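You operate a simulated robot arm through the tools that you are given. There is no shell and no other tool. Be economical: measure what you need, move in short steps, check, and stop when the job is done.

You are at the controls of a simulated robot arm. One attempt, no reset.

## Task
Coat the middle of the slab with kiln wash from the tin.
Fine: use the felt-soled block, put it back and shut the tin; the slab stays on its base. A coat counts when it lies all over at full strength: go over it till it gets no stronger.

Only the result counts: the job must be done as asked and must still hold three seconds after the hand-in. Knocking over, shifting, dropping, spilling or breaking anything else fails it.

## Robot
A 7-joint arm with a two-finger parallel gripper, fixed in place. Base frame: the origin is at the foot of the arm, x ahead of it, y to its left, z up; the work surface is at about z = 820. Readings come in mm, degrees, newtons and seconds.
With the tool pointing down near the work surface it reaches from about 420 to 900 mm from the base axis. Its first joint turns from -143.0 to 143.0 degrees. Payload 3 kg.
Tool frame: the origin (TCP) lies between the finger pads and is the grasp point; the fingertips stand 30 mm ahead of it; z points along the fingers, y is the line along which they close. Largest opening 94 mm; finger width 28, thickness 10; the body of the gripper, 50 by 96 mm, starts 55 mm behind the TCP.
Orientation is that of the tool frame in the base frame, as a unit quaternion [x, y, z, w]. With the fingers straight down and closing along the base's y, the tool's x points along the base's -x, its y along +y and its z along -z.

## Interface
- The arm moves only by the tool nudge_tool. Its arguments are lists of equal length, an entry for each row: "turn": the turn, a rotation vector about the tool's x, y, z in units of 5 degrees (1.0 is 5 degrees), a list of three; "slide": the shift along the tool's x, y, z in units of 30 mm (1.0 is 30 mm), a list of three; "grip": the opening, from 0 (shut) to 1 (fully open). In form: {"turn": [[rx, ry, rz], ...], "slide": [[tx, ty, tz], ...], "grip": [grip, ...]}. A call has 1 to 8 rows; each row shifts and turns the commanded pose from where the row before left it, along the tool's axes as they then stand. A call with a number of a shift or a turn outside -1 to 1 is refused whole. Each row takes 0.2 s and may step no farther than 50 mm and 8.6 degrees from the row before; otherwise, or with a gripper value out of range, the whole call is refused. A pose out of reach is approached as far as the arm can. The call stops where the force on the tool passes 90 N (or 10 N more than at its start, if that is more) or the arm is blocked; 0.2 s more then pass. Each finger travels about 72 mm/s and halts on what it meets, pressing with about 45 N; the grip force reading is that of the motor and also rises with nothing between the fingers. The clock runs only during rows and for 0.2 s after the last one: add rows that do not move to give the fingers time. The reply holds the time, the measured pose of the TCP, the force on the tool along the base axes, the opening and the grip force, in the units named above and with some noise, with the torque about the TCP (base axes, N m) and any sound that the robot's microphone picked up.
- Cameras (640 x 400 px; columns grow to the right, rows downward): "scene" is fixed at [49.7, 648.6, 1463.6]; the picture's right is [-0.43, -0.90, 0.00], its down [-0.74, 0.35, -0.57] and it looks along [0.52, -0.25, -0.82] (base axes); focal length 265 px, centre (320, 200). "wrist" rides on the gripper at [76, 14, -103] in the tool frame; the picture's right is [-0.18, 0.98, 0.00], its down [-0.75, -0.14, -0.64] and it looks along [-0.63, -0.12, 0.77] (tool axes); focal length 243 px, centre (320, 200). There is no depth. A picture from a camera that has moved, and an enlarged one, comes with that camera's place and axes in the base frame and with its lens.
- snapshot(camera): a new picture of that camera. No time passes.
- enlarge(camera, box): a new picture of the part [left, top, right, bottom] of that camera's present view, enlarged. No time passes.
- finish_job(): hands the job in; it is judged then, once.

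Work in short steps. Places have to be worked out from the pictures, the camera data and where the tool is seen: move nearer, look again, correct. Check each grasp and each placing, and mend what went wrong. You have 120 turns and 64 pictures in all, those below and enlarged ones among them. Open the gripper and draw the arm clear of the work before you hand the job in, unless the task says otherwise.

The tools are called after "Emit:" by a JSON object that holds its "op" and its "data". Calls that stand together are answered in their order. nudge_tool: Moves the arm, as the interface text tells. Its arguments: {"type":"object","properties":{"turn":{"type":"array"},"slide":{"type":"array"},"grip":{"type":"array"}},"required":["turn","slide","grip"]} The other tools are called the same way: snapshot (camera) takes a picture; enlarge (camera, box) takes an enlarged picture of a part of a camera's view; finish_job () hands the job in.

At the start:

```text
time: 0.0
tool_pos: [425.3, 523.6, 1182.6]
tool_rot: [0.0, 1.0, 0.0, 0.0]
contact_force: [-0.2, 0.4, 0.4]
moment: [-0.01, -0.03, 0.01]
width: 93.8
grasp_force: 0.0
```

scene: 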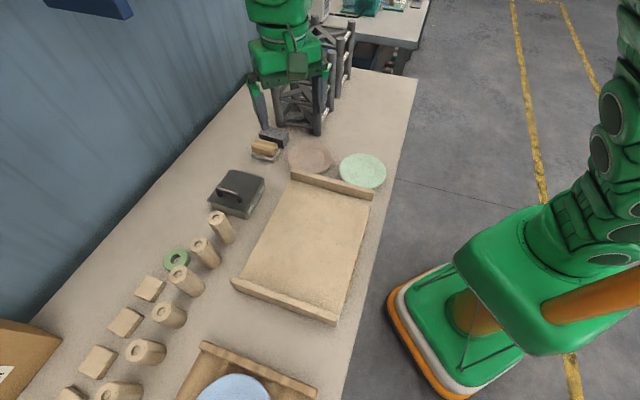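
wrist: 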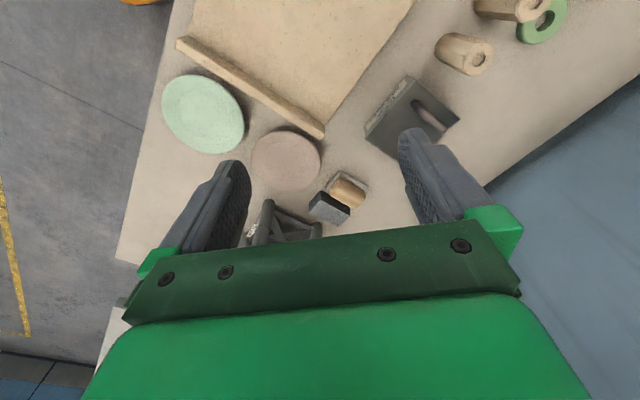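

I'll look closer at the scene to identify the tin, block and slab.

Emit:
{"op": "enlarge", "data": {"camera": "scene", "box": [190, 110, 410, 250]}}

Emit:
{"op": "enlarge", "data": {"camera": "scene", "box": [40, 230, 360, 400]}}

Emit:
{"op": "enlarge", "data": {"camera": "wrist", "box": [220, 60, 480, 240]}}

```text
2.86 times, centred on (300, 180) of scene
camera zoom: at [49.7, 648.6, 1463.6], right [-0.43, -0.9, 0.0], down [-0.74, 0.35, -0.57], along [0.52, -0.25, -0.82], focal length 758 px, centre (377, 257)
```

zoom: 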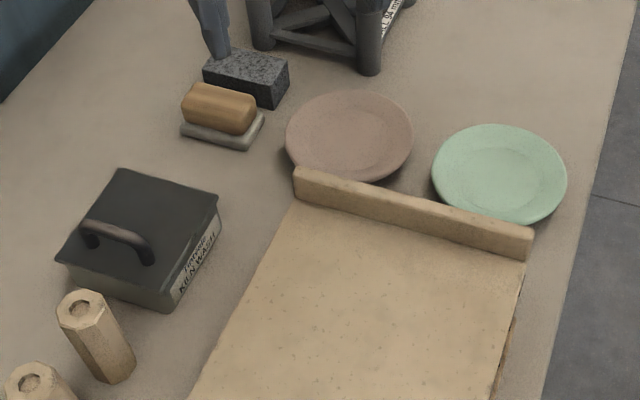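

```text
2.00 times, centred on (200, 315) of scene
camera zoom: at [49.7, 648.6, 1463.6], right [-0.43, -0.9, 0.0], down [-0.74, 0.35, -0.57], along [0.52, -0.25, -0.82], focal length 530 px, centre (560, -30)
```

zoom: 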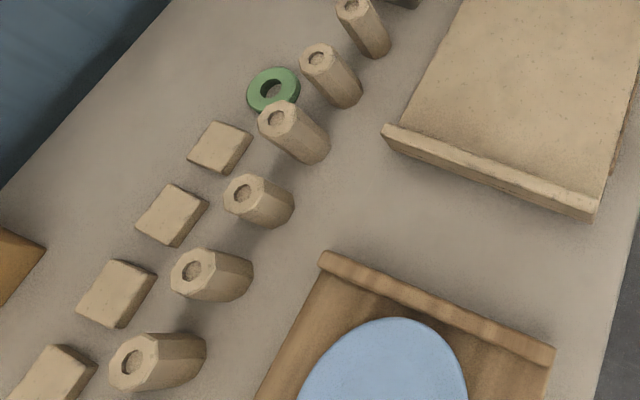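

```text
2.22 times, centred on (350, 150) of wrist
camera zoom: at [349.9, 539.4, 1285.2], right [0.18, 0.98, 0.0], down [0.75, -0.14, 0.64], along [0.63, -0.12, -0.77], focal length 539 px, centre (253, 311)
```

zoom: 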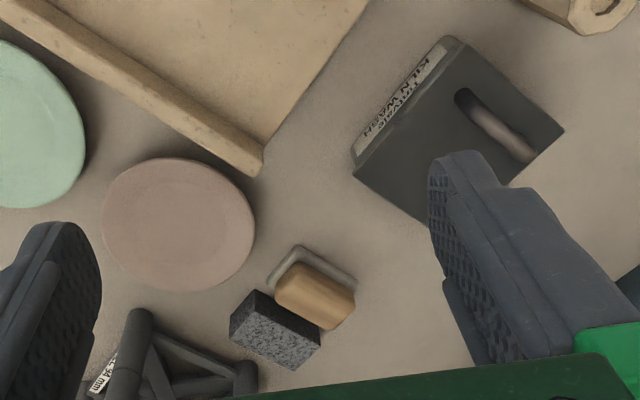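

The tin is labelled "kiln wash", with a lid and strap handle at roughly (549,662). The wooden-handled block on grey is near (703,534), next to a speckled block. I move lower to look closer.

Emit:
{"op": "nudge_tool", "data": {"turn": [[0, 0, 0], [0, 0, 0], [0, 0, 0], [0, 0, 0], [0, 0, 0], [0, 0, 0]], "slide": [[-0.3, 0.2, 1], [-0.3, 0.2, 1], [-0.3, 0.2, 1], [-0.3, 0.2, 1], [-0.3, 0.2, 1], [-0.3, 0.2, 1]], "grip": [1, 1, 1, 1, 1, 1]}}

Emit:
{"op": "snapshot", "data": {"camera": "wrist"}}

Emit:
{"op": "snapshot", "data": {"camera": "scene"}}

```text
time: 1.4
tool_pos: [479.1, 557.6, 1002.5]
tool_rot: [0.0, 1.0, -0.001, 0.0]
contact_force: [0.1, 0.1, -0.8]
moment: [-0.02, -0.01, -0.02]
width: 93.9
grasp_force: 0.2
```

```text
58 pictures are left
camera wrist: at [403.5, 572.9, 1103.6], right [0.18, 0.98, 0.0], down [0.75, -0.14, 0.64], along [0.63, -0.12, -0.77], focal length 243 px, centre (320, 200)
```

wrist: 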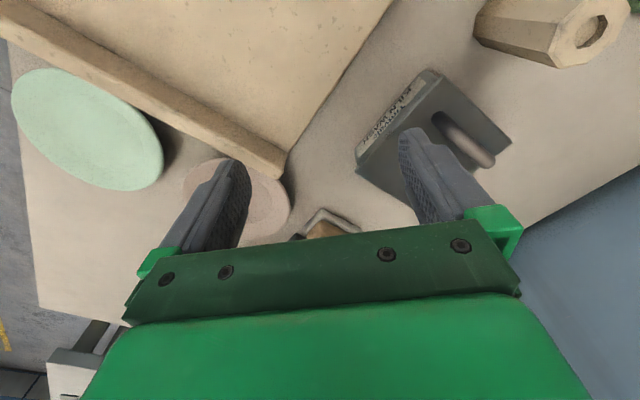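

```text
57 pictures are left
```

scene: 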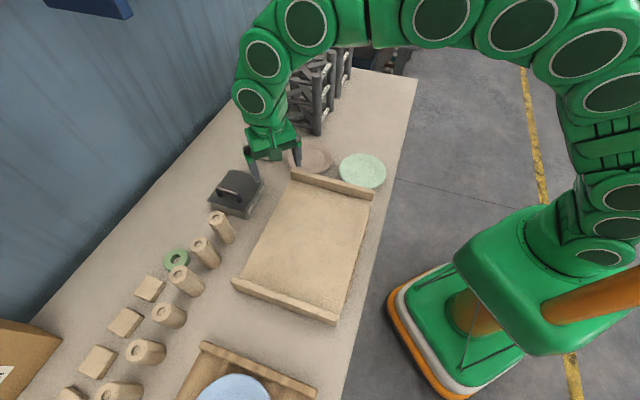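

The block is hidden behind the gripper. I shift forward, over the block, for a clear view.

Emit:
{"op": "nudge_tool", "data": {"turn": [[0, 0, 0], [0, 0, 0], [0, 0, 0], [0, 0, 0], [0, 0, 0], [0, 0, 0]], "slide": [[-1, -0.1, -0.3], [-1, -0.1, -0.3], [-1, -0.1, -0.3], [-1, -0.1, -0.3], [-1, -0.1, -0.1], [-1, -0.1, 0]], "grip": [1, 1, 1, 1, 1, 1]}}

Emit:
{"op": "snapshot", "data": {"camera": "wrist"}}

```text
time: 2.8
tool_pos: [659.9, 542.9, 1041.6]
tool_rot: [0.0, 1.0, 0.001, -0.001]
contact_force: [-0.4, -0.1, -0.3]
moment: [-0.01, 0.01, 0.0]
width: 94.0
grasp_force: 0.0
```

```text
56 pictures are left
camera wrist: at [584.7, 558.6, 1144.3], right [0.18, 0.98, 0.0], down [0.75, -0.14, 0.64], along [0.63, -0.12, -0.77], focal length 243 px, centre (320, 200)
```

wrist: 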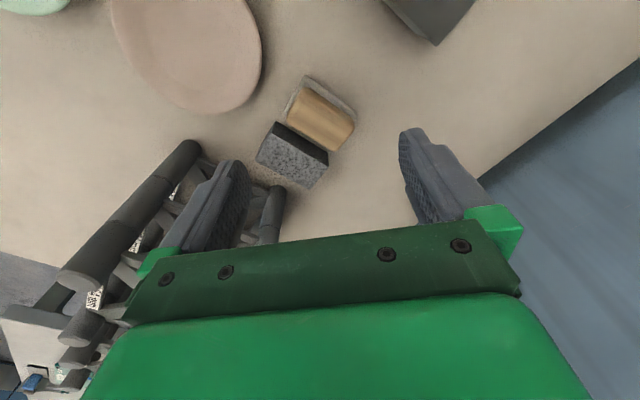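

Emit:
{"op": "enlarge", "data": {"camera": "wrist", "box": [230, 60, 390, 210]}}

```text
2.67 times, centred on (310, 135) of wrist
camera zoom: at [584.7, 558.6, 1144.3], right [0.18, 0.98, 0.0], down [0.75, -0.14, 0.64], along [0.63, -0.12, -0.77], focal length 647 px, centre (347, 373)
```

zoom: 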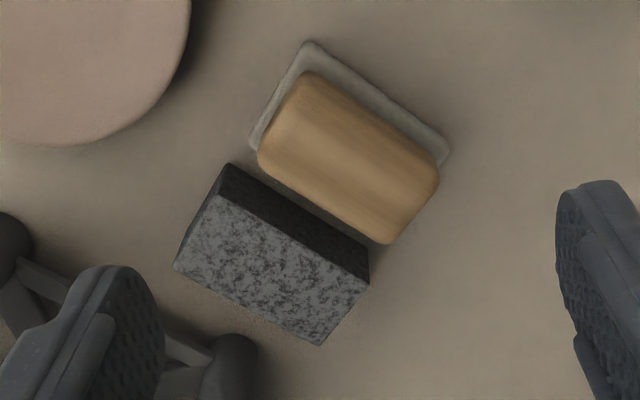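

The felt-soled block has centre about (704,537), long axis about 45°, roughly 86×56, with the wooden handle on top and a stone block ~16 mm away on its far side. Next I look at the tin.

Emit:
{"op": "nudge_tool", "data": {"turn": [[0, 0, 0], [0, 0, 0], [0, 0, 0], [0, 0, 0]], "slide": [[0.6, 0.9, 0], [0.6, 0.9, 0], [0.6, 0.9, 0], [0.6, 0.9, 0]], "grip": [1, 1, 1, 1]}}

Emit:
{"op": "snapshot", "data": {"camera": "wrist"}}

```text
time: 3.8
tool_pos: [579.2, 638.1, 1029.8]
tool_rot: [0.001, 1.0, -0.001, -0.001]
contact_force: [0.0, 0.3, -0.4]
moment: [-0.01, 0.01, 0.01]
width: 93.8
grasp_force: 0.1
out of reach, approached as far as the arm can: row 3, 4
```

```text
54 pictures are left
camera wrist: at [503.1, 653.6, 1131.7], right [0.19, 0.98, 0.0], down [0.75, -0.14, 0.64], along [0.63, -0.12, -0.77], focal length 243 px, centre (320, 200)
```

wrist: 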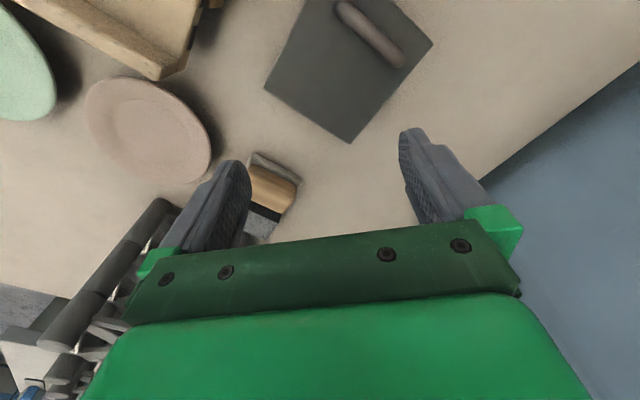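

Reach is limited at this height. I back off to see the tin lid and handle in full, then look over the slab.

Emit:
{"op": "nudge_tool", "data": {"turn": [[0, 0, 0], [0, 0, 0], [0, 0, 0]], "slide": [[1, 0, 0], [1, 0, 0], [1, 0, 0]], "grip": [1, 1, 1]}}

Emit:
{"op": "enlarge", "data": {"camera": "wrist", "box": [220, 20, 460, 170]}}

Emit:
{"op": "nudge_tool", "data": {"turn": [[0, 0, 0], [0, 0, 0], [0, 0, 0], [0, 0, 0], [0, 0, 0], [0, 0, 0]], "slide": [[0.8, -0.8, -0.9], [0.8, -0.8, -0.9], [0.8, -0.8, -0.9], [0.5, -0.5, -0.9], [0, 0, -0.9], [0, 0, -0.9]], "grip": [1, 1, 1, 1, 1, 1]}}

Emit:
{"op": "snapshot", "data": {"camera": "wrist"}}

```text
time: 4.6
tool_pos: [489.7, 638.0, 1030.6]
tool_rot: [0.0, 1.0, 0.0, -0.001]
contact_force: [0.1, 0.2, -0.7]
moment: [0.01, 0.04, 0.0]
width: 94.1
grasp_force: 0.1
```

```text
2.67 times, centred on (340, 95) of wrist
camera zoom: at [413.8, 653.4, 1132.0], right [0.18, 0.98, 0.0], down [0.75, -0.14, 0.64], along [0.63, -0.12, -0.77], focal length 647 px, centre (267, 480)
```

zoom: 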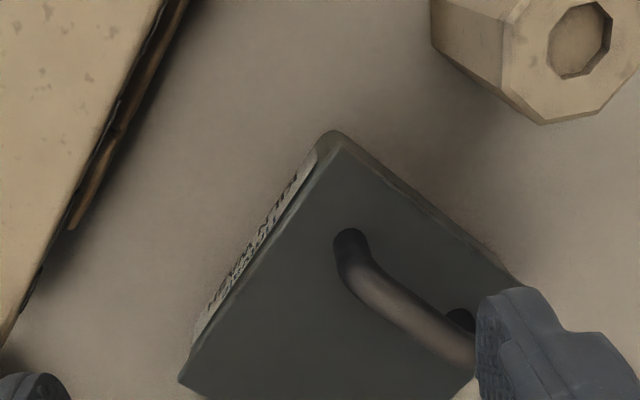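

```text
time: 6.0
tool_pos: [400.0, 552.0, 1194.1]
tool_rot: [0.0, 1.0, -0.001, 0.0]
contact_force: [-0.2, 0.2, 0.2]
moment: [0.01, 0.02, 0.01]
width: 94.0
grasp_force: 0.0
```

```text
52 pictures are left
camera wrist: at [323.7, 568.0, 1295.3], right [0.18, 0.98, 0.0], down [0.75, -0.14, 0.64], along [0.63, -0.12, -0.77], focal length 243 px, centre (320, 200)
```

wrist: 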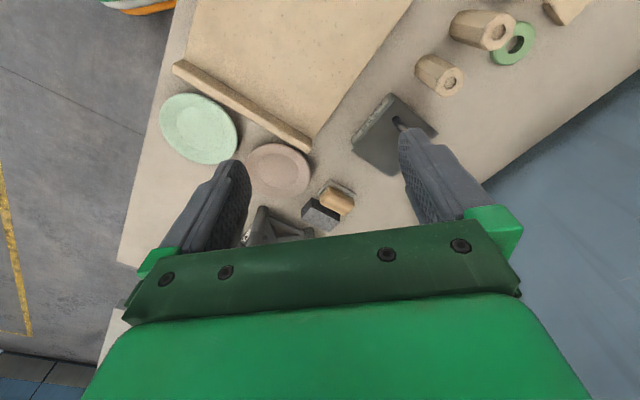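

The tin lid is centred near (554,665), top z≈878, with the handle bar offset toward the −x,+y edge, so it may be hinged at the opposite edge. I move back for a full view of the slab and zoom in on the tin.

Emit:
{"op": "nudge_tool", "data": {"turn": [[0, 0, 0], [0, 0, 0], [0, 0, 0], [0, 0, 0], [0, 0, 0]], "slide": [[1, 0, 0], [1, 0, 0], [1, 0, 0], [1, 0, 0], [1, 0, 0]], "grip": [1, 1, 1, 1, 1]}}

Emit:
{"op": "snapshot", "data": {"camera": "wrist"}}

Emit:
{"op": "enlarge", "data": {"camera": "scene", "box": [200, 160, 280, 220]}}

```text
time: 7.2
tool_pos: [251.1, 555.6, 1195.5]
tool_rot: [0.001, 1.0, -0.001, 0.0]
contact_force: [0.0, 0.2, 0.2]
moment: [-0.01, 0.02, 0.01]
width: 94.0
grasp_force: 0.0
```

```text
51 pictures are left
camera wrist: at [175.4, 570.3, 1296.8], right [0.18, 0.98, 0.0], down [0.75, -0.14, 0.64], along [0.63, -0.12, -0.77], focal length 243 px, centre (320, 200)
```

wrist: 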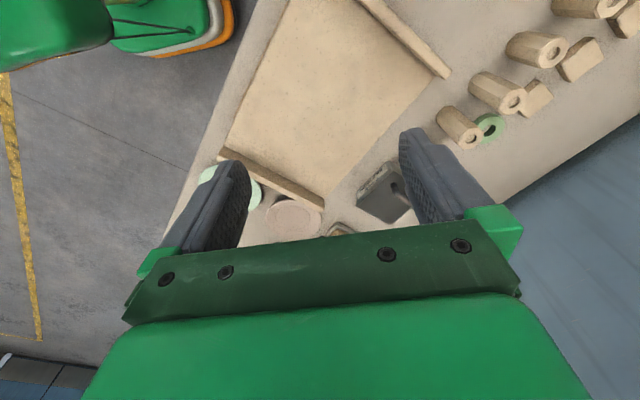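

```text
6.67 times, centred on (240, 190) of scene
camera zoom: at [49.7, 648.6, 1463.6], right [-0.43, -0.9, 0.0], down [-0.74, 0.35, -0.57], along [0.52, -0.25, -0.82], focal length 1768 px, centre (853, 267)
```

zoom: 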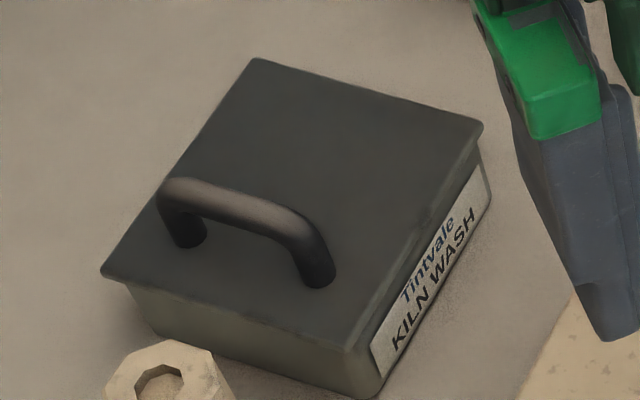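

Emit:
{"op": "enlarge", "data": {"camera": "scene", "box": [220, 160, 390, 330]}}

Emit:
{"op": "enlarge", "data": {"camera": "wrist", "box": [200, 0, 460, 220]}}

```text
2.35 times, centred on (305, 245) of scene
camera zoom: at [49.7, 648.6, 1463.6], right [-0.43, -0.9, 0.0], down [-0.74, 0.35, -0.57], along [0.52, -0.25, -0.82], focal length 624 px, centre (355, 94)
```

zoom: 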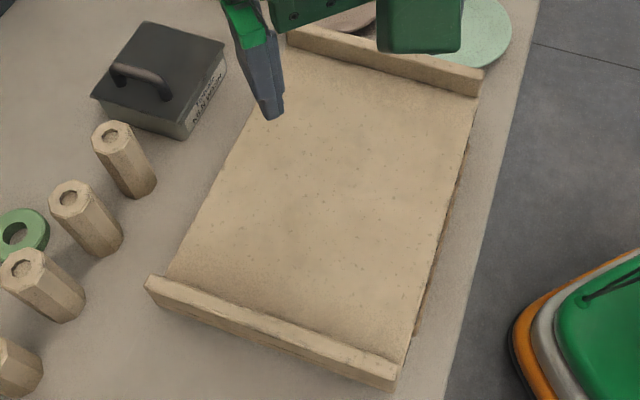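

```text
1.82 times, centred on (330, 110) of wrist
camera zoom: at [175.4, 570.3, 1296.8], right [0.18, 0.98, 0.0], down [0.75, -0.14, 0.64], along [0.63, -0.12, -0.77], focal length 441 px, centre (302, 364)
```

zoom: 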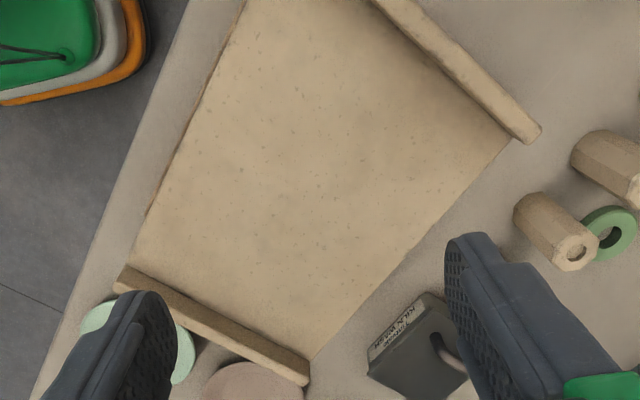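

No marked zone on the slab: it's a plain kiln slab held between two end battens. I'll turn the tool 45° to align with the tin, block and handle.

Emit:
{"op": "nudge_tool", "data": {"turn": [[0, 0, -1], [0, 0, -1], [0, 0, -1], [0, 0, -1], [0, 0, -1], [0, 0, -1], [0, 0, -1], [0, 0, -1]], "slide": [[-0.8, 0, 0], [-0.8, 0, 0], [-0.8, 0, 0], [-0.8, 0, 0], [-0.8, 0, 0], [-0.8, 0, 0], [-0.8, 0, 0], [-0.8, 0, 0]], "grip": [1, 1, 1, 1, 1, 1, 1, 1]}}

Emit:
{"op": "nudge_tool", "data": {"turn": [[0, 0, -1], [0, 0, 0], [0, 0, 0], [0, 0, 0]], "slide": [[0, 0, 1], [0, 0, 1], [0, 0, 1], [0, 0, 1]], "grip": [1, 1, 1, 1]}}

```text
time: 9.0
tool_pos: [434.5, 608.3, 1194.7]
tool_rot: [-0.342, 0.94, 0.0, -0.001]
contact_force: [0.6, -0.2, 1.1]
moment: [0.0, 0.01, 0.04]
width: 94.1
grasp_force: 0.1
```

```text
time: 10.0
tool_pos: [432.8, 611.9, 1074.5]
tool_rot: [-0.382, 0.924, 0.0, 0.0]
contact_force: [0.6, -0.3, -0.7]
moment: [-0.02, -0.05, 0.03]
width: 93.9
grasp_force: 0.1
```

Emit:
{"op": "nudge_tool", "data": {"turn": [[0, 0, 0], [0, 0, 0], [0, 0, 0]], "slide": [[-0.8, -0.2, 0.9], [-0.8, -0.2, 0.9], [-0.8, -0.2, 0.9]], "grip": [1, 1, 1]}}

Emit:
{"op": "snapshot", "data": {"camera": "wrist"}}

```text
time: 10.8
tool_pos: [496.2, 652.0, 995.4]
tool_rot: [-0.382, 0.924, 0.0, 0.0]
contact_force: [0.4, -0.2, -0.5]
moment: [0.01, 0.01, -0.02]
width: 93.9
grasp_force: 0.1
```

```text
47 pictures are left
camera wrist: at [432.5, 608.6, 1096.2], right [-0.56, 0.83, 0.0], down [0.63, 0.43, 0.64], along [0.53, 0.36, -0.77], focal length 243 px, centre (320, 200)
```

wrist: 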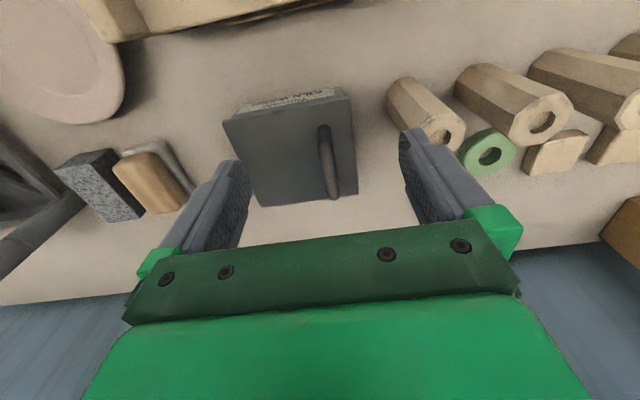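

Handle bar centre is about (530.5,686), aligned with the tool. I move above it and look again.

Emit:
{"op": "nudge_tool", "data": {"turn": [[0, 0, 0], [0, 0, 0]], "slide": [[-0.8, 0, 0.8], [-0.8, 0, 0.8]], "grip": [0.6, 0.6]}}

Emit:
{"op": "snapshot", "data": {"camera": "wrist"}}

Emit:
{"op": "enlarge", "data": {"camera": "scene", "box": [190, 130, 310, 230]}}

```text
time: 11.4
tool_pos: [530.8, 683.9, 946.1]
tool_rot: [-0.382, 0.924, -0.001, 0.0]
contact_force: [0.2, -0.3, 0.3]
moment: [0.0, 0.02, -0.01]
width: 56.4
grasp_force: 0.0
```

```text
46 pictures are left
camera wrist: at [466.7, 641.1, 1048.4], right [-0.56, 0.83, 0.0], down [0.63, 0.43, 0.64], along [0.53, 0.36, -0.77], focal length 243 px, centre (320, 200)
```

wrist: 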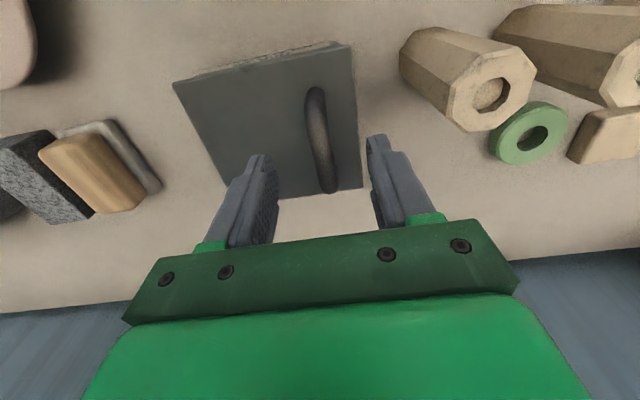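

```text
4.00 times, centred on (250, 180) of scene
camera zoom: at [49.7, 648.6, 1463.6], right [-0.43, -0.9, 0.0], down [-0.74, 0.35, -0.57], along [0.52, -0.25, -0.82], focal length 1060 px, centre (600, 280)
```

zoom: 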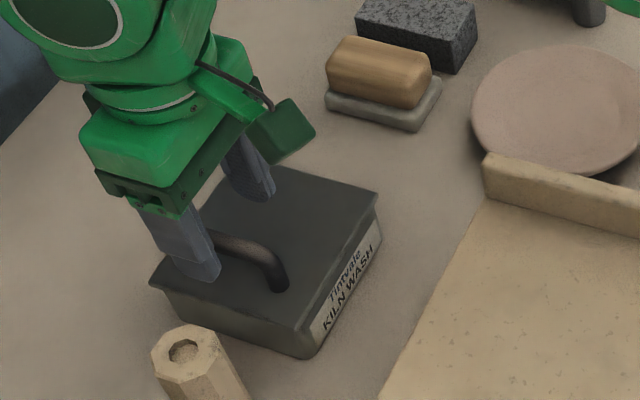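

The bar lies 2 mm off in tool y; its top is z≈902 and the lid 878. I descend to TCP z≈914 with tips around the bar, and close.

Emit:
{"op": "nudge_tool", "data": {"turn": [[0, 0, 0], [0, 0, 0]], "slide": [[-0.04, 0.08, 0.6], [0, 0, 0.47]], "grip": [0.6, 0.6]}}

Emit:
{"op": "nudge_tool", "data": {"turn": [[0, 0, 0], [0, 0, 0], [0, 0, 0], [0, 0, 0]], "slide": [[0, 0, 0], [0, 0, 0], [0, 0, 0], [0, 0, 0]], "grip": [0.3, 0, 0, 0]}}

Emit:
{"op": "snapshot", "data": {"camera": "wrist"}}

```text
time: 12.0
tool_pos: [528.5, 687.1, 914.6]
tool_rot: [-0.383, 0.924, 0.0, 0.0]
contact_force: [0.1, 0.8, 0.1]
moment: [0.02, 0.02, 0.02]
width: 56.4
grasp_force: 0.0
```

```text
time: 13.0
tool_pos: [530.4, 686.5, 914.9]
tool_rot: [-0.383, 0.924, 0.0, 0.0]
contact_force: [2.2, -5.0, -2.7]
moment: [-0.04, -0.07, 0.15]
width: 13.3
grasp_force: 45.6
```

```text
44 pictures are left
camera wrist: at [466.5, 642.7, 1016.0], right [-0.56, 0.83, 0.0], down [0.63, 0.43, 0.64], along [0.53, 0.36, -0.77], focal length 243 px, centre (320, 200)
```

wrist: 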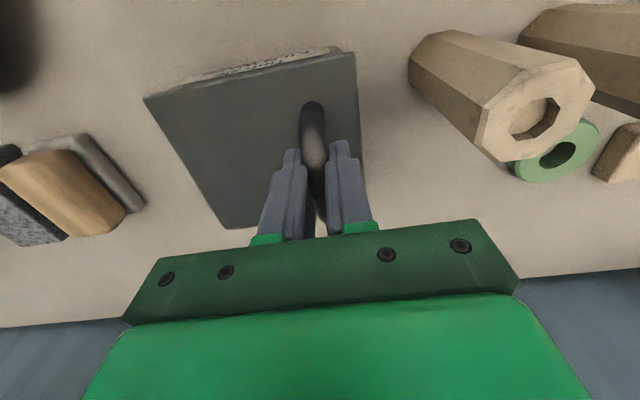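

Bar gripped (13.3 mm). Test lift: 9 mm straight up, to tell a hinge from a loose lid.

Emit:
{"op": "nudge_tool", "data": {"turn": [[0, 0, 0], [0, 0, 0]], "slide": [[0, 0, -0.15], [0, 0, -0.15]], "grip": [0, 0]}}

Emit:
{"op": "enlarge", "data": {"camera": "wrist", "box": [130, 30, 390, 240]}}

```text
time: 13.6
tool_pos: [531.9, 682.4, 922.7]
tool_rot: [-0.38, 0.925, -0.001, 0.0]
contact_force: [37.7, -8.3, -16.1]
moment: [0.35, -0.73, 0.72]
width: 13.4
grasp_force: 45.0
```

```text
1.90 times, centred on (260, 135) of wrist
camera zoom: at [468.3, 640.9, 1023.9], right [-0.56, 0.83, 0.0], down [0.63, 0.43, 0.64], along [0.53, 0.36, -0.77], focal length 462 px, centre (434, 324)
```

zoom: 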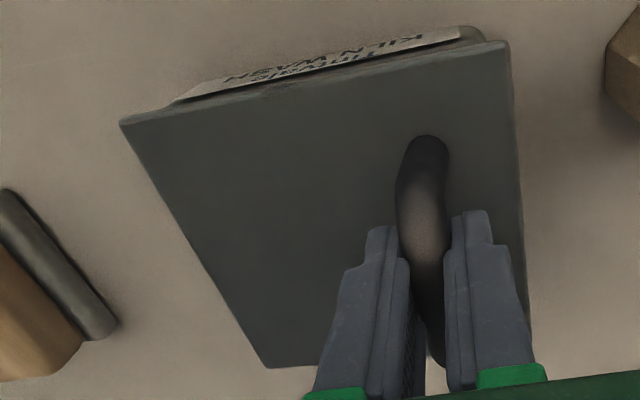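

The free edge rises while the far edge stays: a hinged lid pulling toward the hinge side. I align the tilt and then follow the arc (5° per row about the hinge).

Emit:
{"op": "nudge_tool", "data": {"turn": [[-1, 0, 0], [-1, 0, 0]], "slide": [[0, -0.13, 0], [0, -0.128, -0.253]], "grip": [0, 0]}}

```text
time: 14.2
tool_pos: [535.0, 680.1, 929.5]
tool_rot: [-0.381, 0.92, 0.079, -0.034]
contact_force: [19.4, -15.4, -14.2]
moment: [0.31, -0.84, 0.08]
width: 13.4
grasp_force: 44.6
```

Emit:
{"op": "nudge_tool", "data": {"turn": [[-1, 0, 0], [-1, 0, 0]], "slide": [[0, -0.2, -0.25], [0, -0.16, -0.25]], "grip": [0, 0]}}

```text
time: 14.8
tool_pos: [543.2, 671.3, 943.8]
tool_rot: [-0.379, 0.909, 0.162, -0.066]
contact_force: [21.9, 21.4, 1.1]
moment: [0.39, -0.65, -0.51]
width: 13.4
grasp_force: 44.6
```

Emit:
{"op": "nudge_tool", "data": {"turn": [[-1, 0, 0], [-1, 0, 0]], "slide": [[-0.08, -0.15, -0.25], [-0.02, -0.15, -0.25]], "grip": [0, 0]}}

Emit:
{"op": "snapshot", "data": {"camera": "scene"}}

```text
time: 15.4
tool_pos: [552.9, 663.3, 952.9]
tool_rot: [-0.372, 0.891, 0.239, -0.102]
contact_force: [-31.0, 1.1, 23.7]
moment: [-0.33, 0.81, -0.16]
width: 13.5
grasp_force: 44.7
```

```text
42 pictures are left
```

scene: 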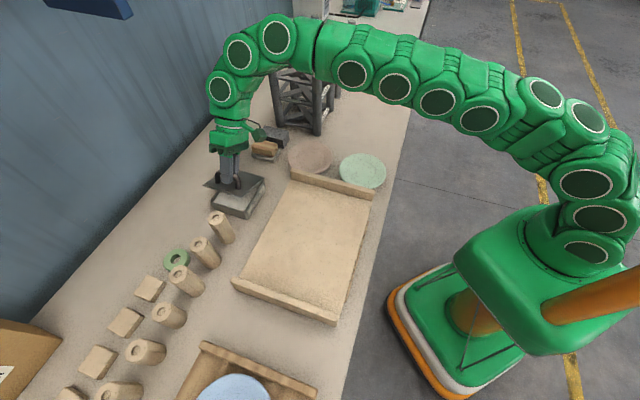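

Emit:
{"op": "enlarge", "data": {"camera": "scene", "box": [185, 130, 285, 225]}}

```text
4.21 times, centred on (235, 178) of scene
camera zoom: at [49.7, 648.6, 1463.6], right [-0.43, -0.9, 0.0], down [-0.74, 0.35, -0.57], along [0.52, -0.25, -0.82], focal length 1116 px, centre (678, 295)
```

zoom: 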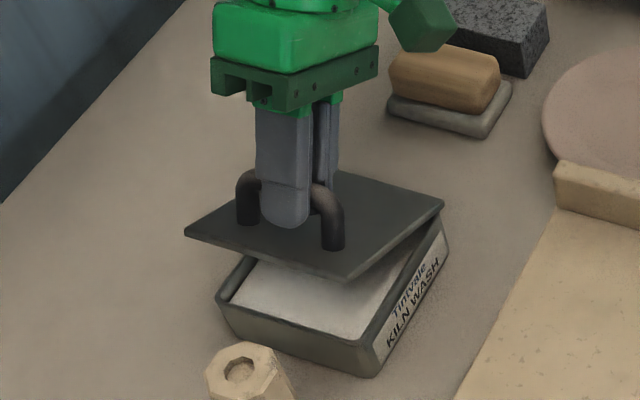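

The lid is open 30° and the white wash is visible. The force says I'm ~3 mm too close to the hinge, so I reduce y and continue the arc.

Emit:
{"op": "nudge_tool", "data": {"turn": [[-1, 0, 0], [-1, 0, 0], [-1, 0, 0]], "slide": [[0.04, -0.06, -0.25], [0, -0.1, -0.25], [0, -0.12, -0.25]], "grip": [0, 0, 0]}}

```text
time: 16.2
tool_pos: [568.9, 647.1, 966.8]
tool_rot: [-0.354, 0.853, 0.354, -0.148]
contact_force: [-36.1, -6.5, 35.1]
moment: [-0.17, 0.77, 0.12]
width: 13.7
grasp_force: 44.9
```

Emit:
{"op": "nudge_tool", "data": {"turn": [[-1, 0, 0], [-1, 0, 0], [-1, 0, 0]], "slide": [[0.06, 0.0, -0.25], [0, -0.08, -0.25], [0, -0.11, -0.25]], "grip": [0, 0, 0]}}

```text
time: 17.0
tool_pos: [587.1, 630.7, 974.8]
tool_rot: [-0.33, 0.801, 0.462, -0.19]
contact_force: [13.4, 7.5, -9.6]
moment: [0.18, -0.64, -0.87]
width: 13.4
grasp_force: 45.2
```

Emit:
{"op": "nudge_tool", "data": {"turn": [[-1, 0, 0], [-1, 0, 0], [-1, 0, 0]], "slide": [[-0.02, -0.12, -0.25], [0, -0.12, -0.25], [0, -0.12, -0.25]], "grip": [0, 0, 0]}}

Emit:
{"op": "enlarge", "data": {"camera": "scene", "box": [185, 130, 285, 225]}}

```text
time: 17.8
tool_pos: [596.5, 617.6, 976.8]
tool_rot: [-0.315, 0.75, 0.538, -0.222]
contact_force: [8.8, -4.2, -63.6]
moment: [-0.81, -0.36, 0.05]
width: 13.7
grasp_force: 44.5
stopped in row 3: the force on the tool passed its limit at 103 N (the readings are from after the stop); the commanded pose is now the measured one
```

```text
4.21 times, centred on (235, 178) of scene
camera zoom: at [49.7, 648.6, 1463.6], right [-0.43, -0.9, 0.0], down [-0.74, 0.35, -0.57], along [0.52, -0.25, -0.82], focal length 1116 px, centre (678, 295)
```

zoom: 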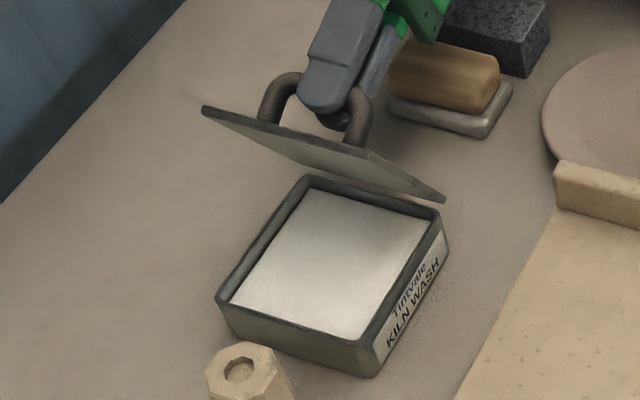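

The stop shows a strong pull toward the hinge (radial). I ease 2 mm toward the hinge and re-read.

Emit:
{"op": "nudge_tool", "data": {"turn": [[0, 0, 0], [0, 0, 0]], "slide": [[0, -0.07, 0], [0, 0, 0]], "grip": [0, 0]}}

```text
time: 18.4
tool_pos: [595.5, 617.6, 975.8]
tool_rot: [-0.315, 0.749, 0.539, -0.222]
contact_force: [1.6, -10.3, -62.5]
moment: [-1.08, -0.01, 0.52]
width: 13.6
grasp_force: 45.3
```

Emit:
{"op": "nudge_tool", "data": {"turn": [[0, 0, 0], [0, 0, 0]], "slide": [[0, -0.1, 0.05], [0, 0, 0]], "grip": [0, 0]}}

Emit:
{"op": "snapshot", "data": {"camera": "wrist"}}

Emit:
{"op": "enlarge", "data": {"camera": "scene", "box": [190, 80, 310, 200]}}

```text
time: 19.0
tool_pos: [594.8, 618.7, 975.6]
tool_rot: [-0.315, 0.748, 0.541, -0.22]
contact_force: [9.7, 0.4, -37.5]
moment: [-1.12, 0.22, -0.22]
width: 13.8
grasp_force: 44.3
```

```text
39 pictures are left
camera wrist: at [607.5, 499.3, 1019.4], right [-0.1, 0.34, 0.93], down [0.99, 0.07, 0.08], along [-0.04, 0.94, -0.35], focal length 243 px, centre (320, 200)
```

wrist: 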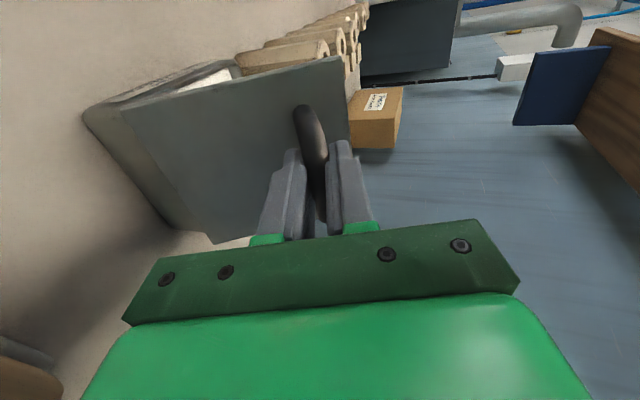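

```text
3.33 times, centred on (250, 140) of scene
camera zoom: at [49.7, 648.6, 1463.6], right [-0.43, -0.9, 0.0], down [-0.74, 0.35, -0.57], along [0.52, -0.25, -0.82], focal length 884 px, centre (553, 400)
```

zoom: 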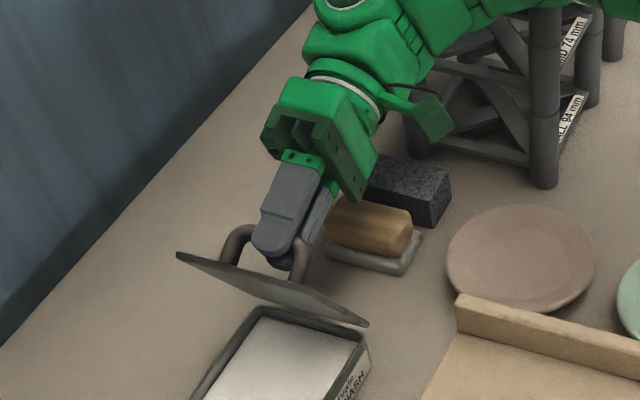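

Force fell to 37 N; it is a radial mismatch. I ease another 4 mm toward the hinge.

Emit:
{"op": "nudge_tool", "data": {"turn": [[0, 0, 0], [0, 0, 0]], "slide": [[0, -0.13, 0], [0, 0, 0]], "grip": [0, 0]}}

```text
time: 19.6
tool_pos: [594.6, 620.1, 974.7]
tool_rot: [-0.316, 0.746, 0.544, -0.219]
contact_force: [9.0, 7.8, -0.1]
moment: [-1.03, 0.76, -0.15]
width: 13.9
grasp_force: 45.3
```

Emit:
{"op": "nudge_tool", "data": {"turn": [[-1, 0, 0], [-1, 0, 0]], "slide": [[-0.03, -0.16, -0.25], [0, -0.16, -0.25]], "grip": [0, 0]}}

```text
time: 19.9
tool_pos: [595.1, 620.3, 975.9]
tool_rot: [-0.324, 0.743, 0.544, -0.216]
contact_force: [-9.3, -27.8, -91.2]
moment: [-2.07, 0.57, 0.81]
width: 17.0
grasp_force: 45.1
stopped in row 1: the force on the tool passed its limit at 100 N (the readings are from after the stop); the commanded pose is now the measured one
```

Blocked again with a downward force. I suspect either the wrist touching the rack or a hinge stop, so I check the arm around the rack before going on.

Emit:
{"op": "enlarge", "data": {"camera": "scene", "box": [180, 0, 420, 150]}}

```text
2.67 times, centred on (300, 75) of scene
camera zoom: at [49.7, 648.6, 1463.6], right [-0.43, -0.9, 0.0], down [-0.74, 0.35, -0.57], along [0.52, -0.25, -0.82], focal length 707 px, centre (373, 533)
```

zoom: 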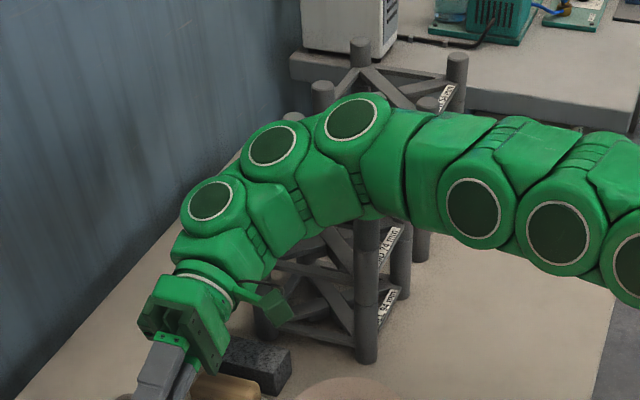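

The forearm appears to be resting at the rack's front post at this tilt. I'll back off by rolling the gripper around the bar (lid held), and slide the grip toward the fingertips so the tool needs less tilt.

Emit:
{"op": "nudge_tool", "data": {"turn": [[1, 0, 0], [1, 0, 0]], "slide": [[0, 0.06, -0.03], [0, 0.06, -0.03]], "grip": [0, 0]}}

```text
time: 20.5
tool_pos: [599.0, 617.5, 978.6]
tool_rot: [-0.336, 0.785, 0.484, -0.192]
contact_force: [-6.0, -3.2, -5.4]
moment: [-0.97, 1.22, 0.14]
width: 14.0
grasp_force: 44.8
```

Emit:
{"op": "nudge_tool", "data": {"turn": [[1, 0, 0], [1, 0, 0]], "slide": [[0, -0.075, -0.25], [0, -0.095, -0.24]], "grip": [0, 0]}}

```text
time: 21.1
tool_pos: [607.5, 607.5, 980.7]
tool_rot: [-0.352, 0.825, 0.412, -0.162]
contact_force: [-7.6, -6.4, -11.0]
moment: [-0.91, 1.05, -0.1]
width: 13.5
grasp_force: 44.9
```

Emit:
{"op": "nudge_tool", "data": {"turn": [[1, 0, 0], [1, 0, 0]], "slide": [[0, -0.11, -0.22], [0, -0.13, -0.2]], "grip": [0, 0]}}

Emit:
{"op": "enlarge", "data": {"camera": "scene", "box": [180, 80, 320, 220]}}

```text
time: 21.7
tool_pos: [619.0, 597.6, 983.9]
tool_rot: [-0.365, 0.858, 0.339, -0.13]
contact_force: [-3.0, 5.3, -28.0]
moment: [-0.26, 0.08, -0.44]
width: 13.2
grasp_force: 44.2
```

```text
2.86 times, centred on (250, 150) of scene
camera zoom: at [49.7, 648.6, 1463.6], right [-0.43, -0.9, 0.0], down [-0.74, 0.35, -0.57], along [0.52, -0.25, -0.82], focal length 758 px, centre (520, 343)
```

zoom: 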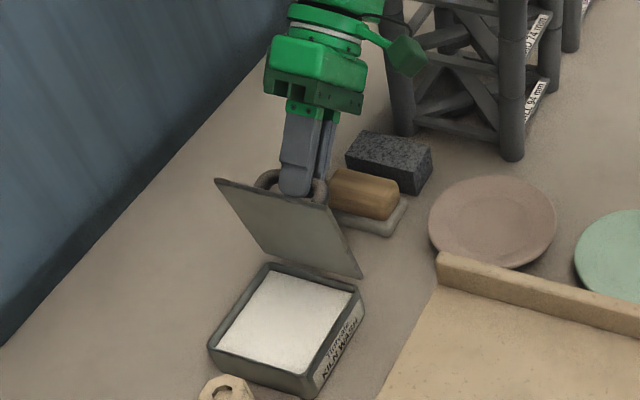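

Lid is near vertical, ~88°. I continue pushing it past vertical.

Emit:
{"op": "nudge_tool", "data": {"turn": [[0, 0, 0], [0, 0, 0]], "slide": [[0, -0.275, -0.095], [0, -0.265, -0.107]], "grip": [0, 0]}}

```text
time: 22.3
tool_pos: [631.1, 586.2, 980.1]
tool_rot: [-0.365, 0.857, 0.341, -0.128]
contact_force: [1.5, 0.6, 9.5]
moment: [-0.07, 0.49, -0.33]
width: 13.3
grasp_force: 45.0
```

Emit:
{"op": "nudge_tool", "data": {"turn": [[0, 0, 0], [0, 0, 0]], "slide": [[0, -0.25, -0.07], [0, -0.25, -0.06]], "grip": [0, 0]}}

Emit:
{"op": "enlarge", "data": {"camera": "scene", "box": [180, 80, 320, 220]}}

```text
time: 22.9
tool_pos: [641.7, 576.1, 974.2]
tool_rot: [-0.364, 0.858, 0.341, -0.128]
contact_force: [8.5, -10.6, 25.2]
moment: [0.14, 0.15, -0.33]
width: 13.3
grasp_force: 45.1
```

```text
2.86 times, centred on (250, 150) of scene
camera zoom: at [49.7, 648.6, 1463.6], right [-0.43, -0.9, 0.0], down [-0.74, 0.35, -0.57], along [0.52, -0.25, -0.82], focal length 758 px, centre (520, 343)
```

zoom: 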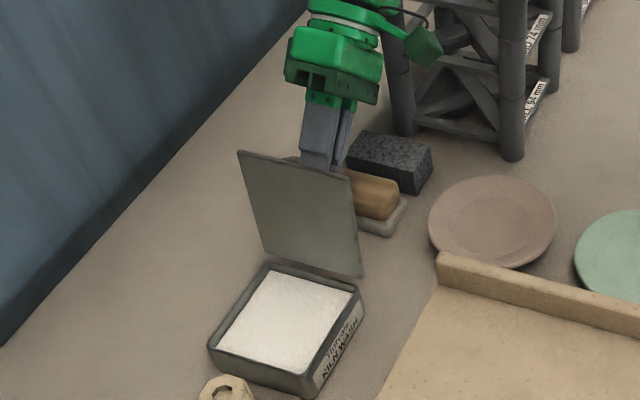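

The lid is past vertical (~107°). I release gently and withdraw along the tool axis.

Emit:
{"op": "nudge_tool", "data": {"turn": [[0, 0, 0], [0, 0, 0], [0, 0, 0]], "slide": [[0, 0, 0], [0, 0, -0.3], [0, 0, -0.7]], "grip": [0.18, 0.18, 0.2]}}

Emit:
{"op": "enlarge", "data": {"camera": "scene", "box": [180, 80, 320, 220]}}

```text
time: 23.7
tool_pos: [654.4, 561.7, 993.8]
tool_rot: [-0.365, 0.857, 0.34, -0.13]
contact_force: [-0.5, 0.1, -0.7]
moment: [0.04, 0.01, 0.0]
width: 19.0
grasp_force: 0.0
```

```text
2.86 times, centred on (250, 150) of scene
camera zoom: at [49.7, 648.6, 1463.6], right [-0.43, -0.9, 0.0], down [-0.74, 0.35, -0.57], along [0.52, -0.25, -0.82], focal length 758 px, centre (520, 343)
```

zoom: 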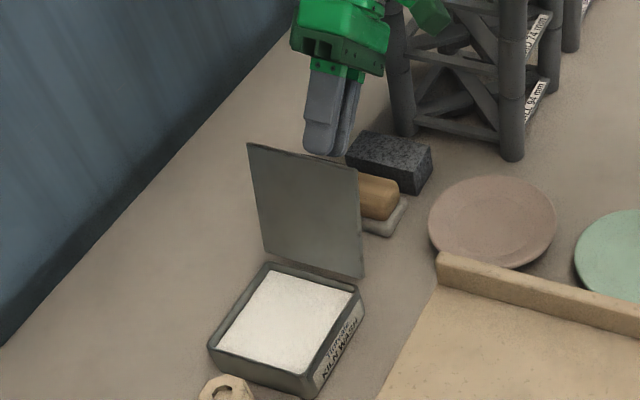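

The lid stays open by itself. I now straighten the tool vertical and move toward the block.

Emit:
{"op": "nudge_tool", "data": {"turn": [[1, 0, 0], [1, 0, 0], [1, 0, 0], [1, 0, 0], [1, 0, 0], [1, 0, 0], [1, 0, 0], [1, 0, 0]], "slide": [[0, -0.2, 0], [0, -0.2, 0], [0, -0.2, 0], [0, -0.2, 0], [0, -0.2, 0], [0, -0.2, 0], [0, -0.2, 0], [0, -0.2, 0]], "grip": [0.3, 0.4, 0.6, 0.6, 0.6, 0.6, 0.6, 0.6]}}

```text
time: 25.2
tool_pos: [675.5, 544.5, 983.1]
tool_rot: [-0.392, 0.915, 0.092, -0.019]
contact_force: [-5.6, 5.6, 28.7]
moment: [0.69, 1.28, -0.09]
width: 63.9
grasp_force: 6.2
stopped in row 7: the force on the tool passed its limit at 100 N (the readings are from after the stop); the commanded pose is now the measured one
```

Unexpected contact. I look before moving.

Emit:
{"op": "snapshot", "data": {"camera": "wrist"}}

Emit:
{"op": "enlarge", "data": {"camera": "scene", "box": [180, 80, 320, 220]}}

```text
33 pictures are left
camera wrist: at [623.6, 484.8, 1082.6], right [-0.57, 0.8, 0.19], down [0.69, 0.35, 0.63], along [0.44, 0.49, -0.75], focal length 243 px, centre (320, 200)
```

wrist: 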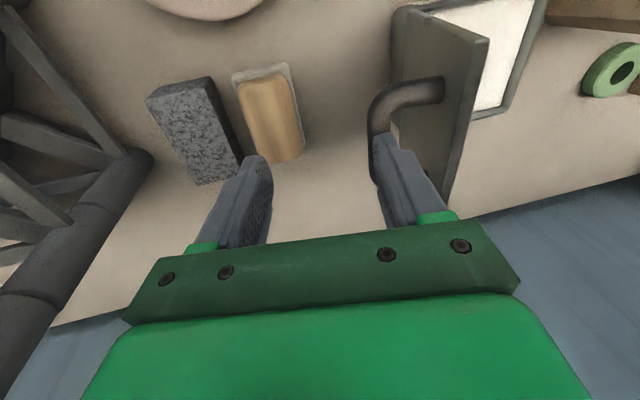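

```text
2.86 times, centred on (250, 150) of scene
camera zoom: at [49.7, 648.6, 1463.6], right [-0.43, -0.9, 0.0], down [-0.74, 0.35, -0.57], along [0.52, -0.25, -0.82], focal length 758 px, centre (520, 343)
```

zoom: 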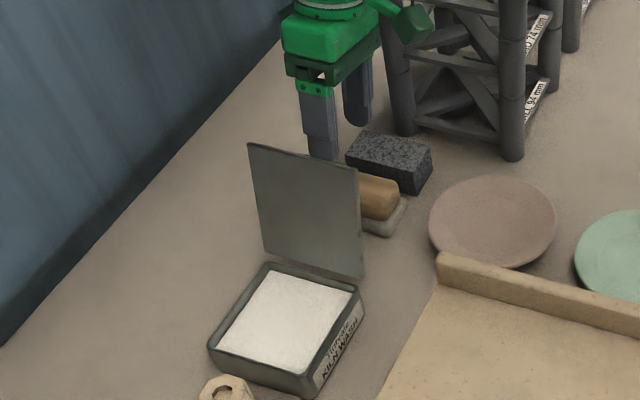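

The right finger landed on the handle bar. I lift straight up and inward to get clear.

Emit:
{"op": "nudge_tool", "data": {"turn": [[0, 0, 0], [0, 0, 0], [0, 0, 0]], "slide": [[0, -0.1, -0.7], [0.3, -0.1, -0.8], [0.5, -0.3, -0.3]], "grip": [0.64, 0.6, 0.6]}}

Emit:
{"op": "nudge_tool", "data": {"turn": [[1, 0, 0], [1, 0, 0], [0, 0, 0]], "slide": [[0.3, -0.4, 0], [0, -0.4, 0], [0, -0.4, 0]], "grip": [0.6, 0.6, 0.6]}}

Emit:
{"op": "snapshot", "data": {"camera": "wrist"}}

```text
time: 26.0
tool_pos: [676.4, 509.0, 1031.1]
tool_rot: [-0.39, 0.916, 0.091, -0.022]
contact_force: [-0.1, -0.3, -0.5]
moment: [0.01, 0.02, 0.0]
width: 56.5
grasp_force: 0.0
```

```text
time: 26.8
tool_pos: [693.2, 476.2, 1026.0]
tool_rot: [-0.392, 0.92, 0.011, 0.013]
contact_force: [0.2, 0.2, 0.1]
moment: [0.01, 0.0, -0.02]
width: 56.5
grasp_force: 0.2
```

```text
31 pictures are left
camera wrist: at [629.1, 428.8, 1124.9], right [-0.58, 0.81, 0.02], down [0.61, 0.42, 0.66], along [0.53, 0.4, -0.75], focal length 243 px, centre (320, 200)
```

wrist: 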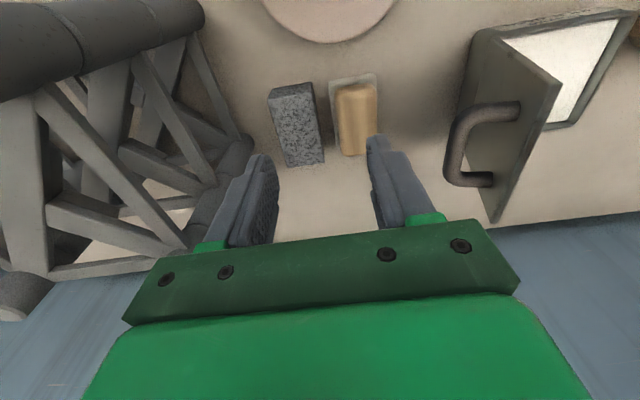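

The block now reads at about s=113, p=876, which is (699,539.5). I fix the small tilt error and move over it while descending partway.

Emit:
{"op": "nudge_tool", "data": {"turn": [[0.12, 0.37, 0.22], [0, 0, 0], [0, 0, 0], [0, 0, 0]], "slide": [[0, 0.67, 0.2], [0, 0.67, 0.9], [-0.4, 0, 0.9], [-0.8, 0, 0.5]], "grip": [0.6, 0.6, 0.6, 0.6]}}

Emit:
{"op": "snapshot", "data": {"camera": "wrist"}}

```text
time: 27.8
tool_pos: [694.5, 528.9, 948.5]
tool_rot: [-0.382, 0.924, 0.0, 0.0]
contact_force: [-0.1, -0.8, -0.7]
moment: [0.03, 0.01, 0.0]
width: 56.4
grasp_force: 0.0
```

```text
30 pictures are left
camera wrist: at [631.0, 485.2, 1050.6], right [-0.56, 0.83, 0.0], down [0.63, 0.43, 0.64], along [0.53, 0.36, -0.77], focal length 243 px, centre (320, 200)
```

wrist: 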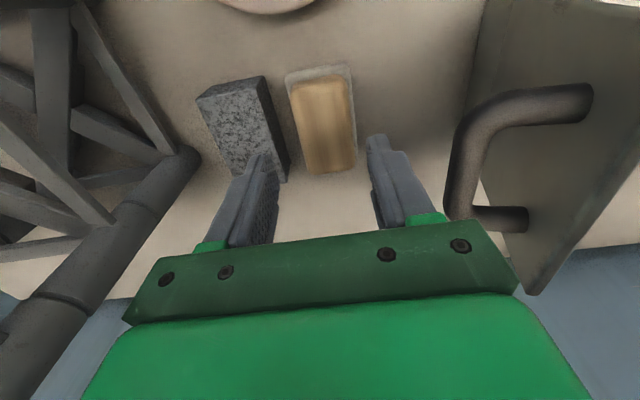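

Good alignment (TCP 3 mm off in s, block yaw ~42.5°). I adjust and descend partway, then check the finger beside the stone.

Emit:
{"op": "nudge_tool", "data": {"turn": [[0, 0, 0.4], [0, 0, 0]], "slide": [[-0.33, 0.11, 0.8], [0, 0, 0.8]], "grip": [0.6, 0.6]}}

Emit:
{"op": "snapshot", "data": {"camera": "wrist"}}

```text
time: 28.4
tool_pos: [697.7, 538.3, 901.6]
tool_rot: [-0.366, 0.931, 0.001, 0.0]
contact_force: [-0.3, 0.1, 0.8]
moment: [0.04, 0.02, -0.04]
width: 56.3
grasp_force: 0.1
```

```text
29 pictures are left
camera wrist: at [633.0, 497.4, 1003.3], right [-0.53, 0.85, 0.0], down [0.65, 0.41, 0.64], along [0.54, 0.34, -0.77], focal length 243 px, centre (320, 200)
```

wrist: 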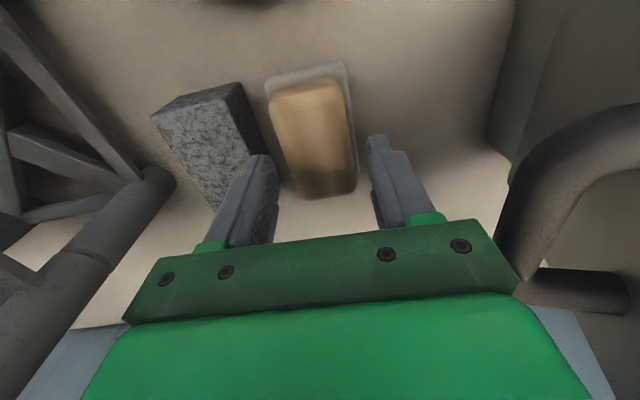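

The stone's near side is at s≈160 versus the finger's outer face at ~151: clear. I descend to z≈867 and close on the wood.

Emit:
{"op": "nudge_tool", "data": {"turn": [[0, 0, 0], [0, 0, 0], [0, 0, 0], [0, 0, 0], [0, 0, 0]], "slide": [[0, 0, 0.6], [0, 0, 0.55], [0, 0, 0], [0, 0, 0], [0, 0, 0]], "grip": [0.6, 0.6, 0.4, 0, 0]}}

Emit:
{"op": "snapshot", "data": {"camera": "wrist"}}

```text
time: 29.6
tool_pos: [697.5, 538.7, 867.9]
tool_rot: [-0.365, 0.931, 0.001, -0.001]
contact_force: [-0.9, -0.2, 0.6]
moment: [0.04, 0.01, -0.03]
width: 48.6
grasp_force: 44.9
```

```text
28 pictures are left
camera wrist: at [631.6, 498.7, 969.0], right [-0.53, 0.84, 0.0], down [0.65, 0.41, 0.64], along [0.54, 0.34, -0.77], focal length 243 px, centre (320, 200)
```

wrist: 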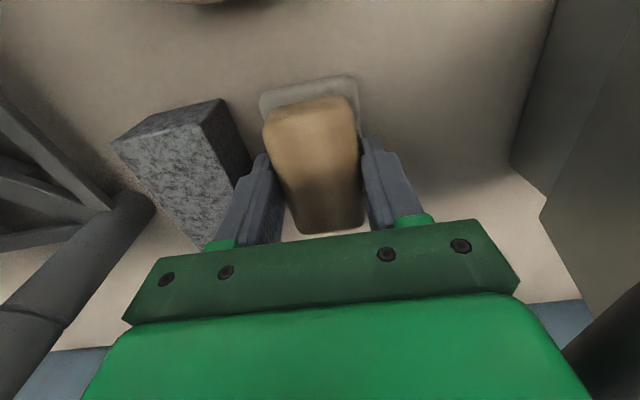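

Wood gripped at 48.6 mm with no side load. I lift, moving inward, and check the hold.

Emit:
{"op": "nudge_tool", "data": {"turn": [[0, 0, 0], [0, 0, 0], [0, 0, 0], [0, 0, 0], [0, 0, 0]], "slide": [[0, 0, -0.5], [0, 0, -0.6], [0.7, 0, -0.8], [1, 0, -0.8], [1, 0, 0]], "grip": [0, 0, 0, 0, 0]}}

Emit:
{"op": "snapshot", "data": {"camera": "wrist"}}

```text
time: 30.8
tool_pos: [635.7, 483.1, 946.4]
tool_rot: [-0.365, 0.931, 0.0, -0.001]
contact_force: [0.5, 0.1, -1.0]
moment: [0.0, 0.0, -0.01]
width: 48.6
grasp_force: 45.4
```

```text
27 pictures are left
camera wrist: at [570.4, 442.8, 1049.1], right [-0.53, 0.85, 0.0], down [0.65, 0.41, 0.64], along [0.54, 0.34, -0.77], focal length 243 px, centre (320, 200)
```

wrist: 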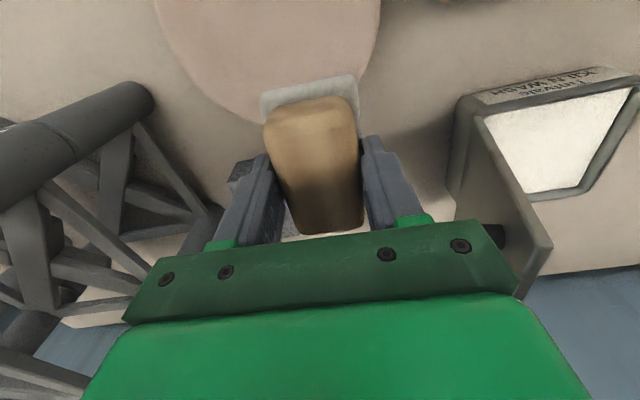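

The block is held with its felt sole. I go around the lid: inward, then across past the tin's front.

Emit:
{"op": "nudge_tool", "data": {"turn": [[0, 0, 0], [0, 0, 0], [0, 0, 0], [0, 0, 0], [0, 0, 0], [0, 0, 0], [0, 0, 0], [0, 0, 0]], "slide": [[1, 0, 0], [0.95, 0, 0], [0, 1, 0], [0, 1, 0], [0, 1, 0], [0, 1, 0], [0, 1, 0], [0, 1, 0]], "grip": [0, 0, 0, 0, 0, 0, 0, 0]}}

Emit:
{"op": "snapshot", "data": {"camera": "wrist"}}

```text
time: 32.6
tool_pos: [472.4, 579.6, 948.0]
tool_rot: [-0.365, 0.931, 0.0, 0.0]
contact_force: [3.1, -1.1, -0.9]
moment: [-0.03, -0.11, 0.09]
width: 48.5
grasp_force: 44.9
```

```text
26 pictures are left
camera wrist: at [406.7, 538.9, 1049.1], right [-0.53, 0.85, 0.0], down [0.65, 0.41, 0.64], along [0.54, 0.34, -0.77], focal length 243 px, centre (320, 200)
```

wrist: 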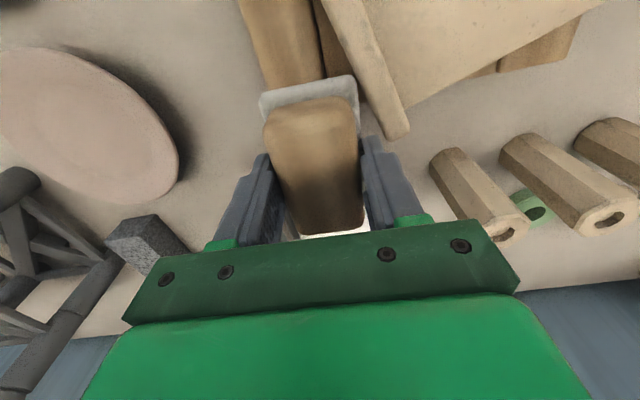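

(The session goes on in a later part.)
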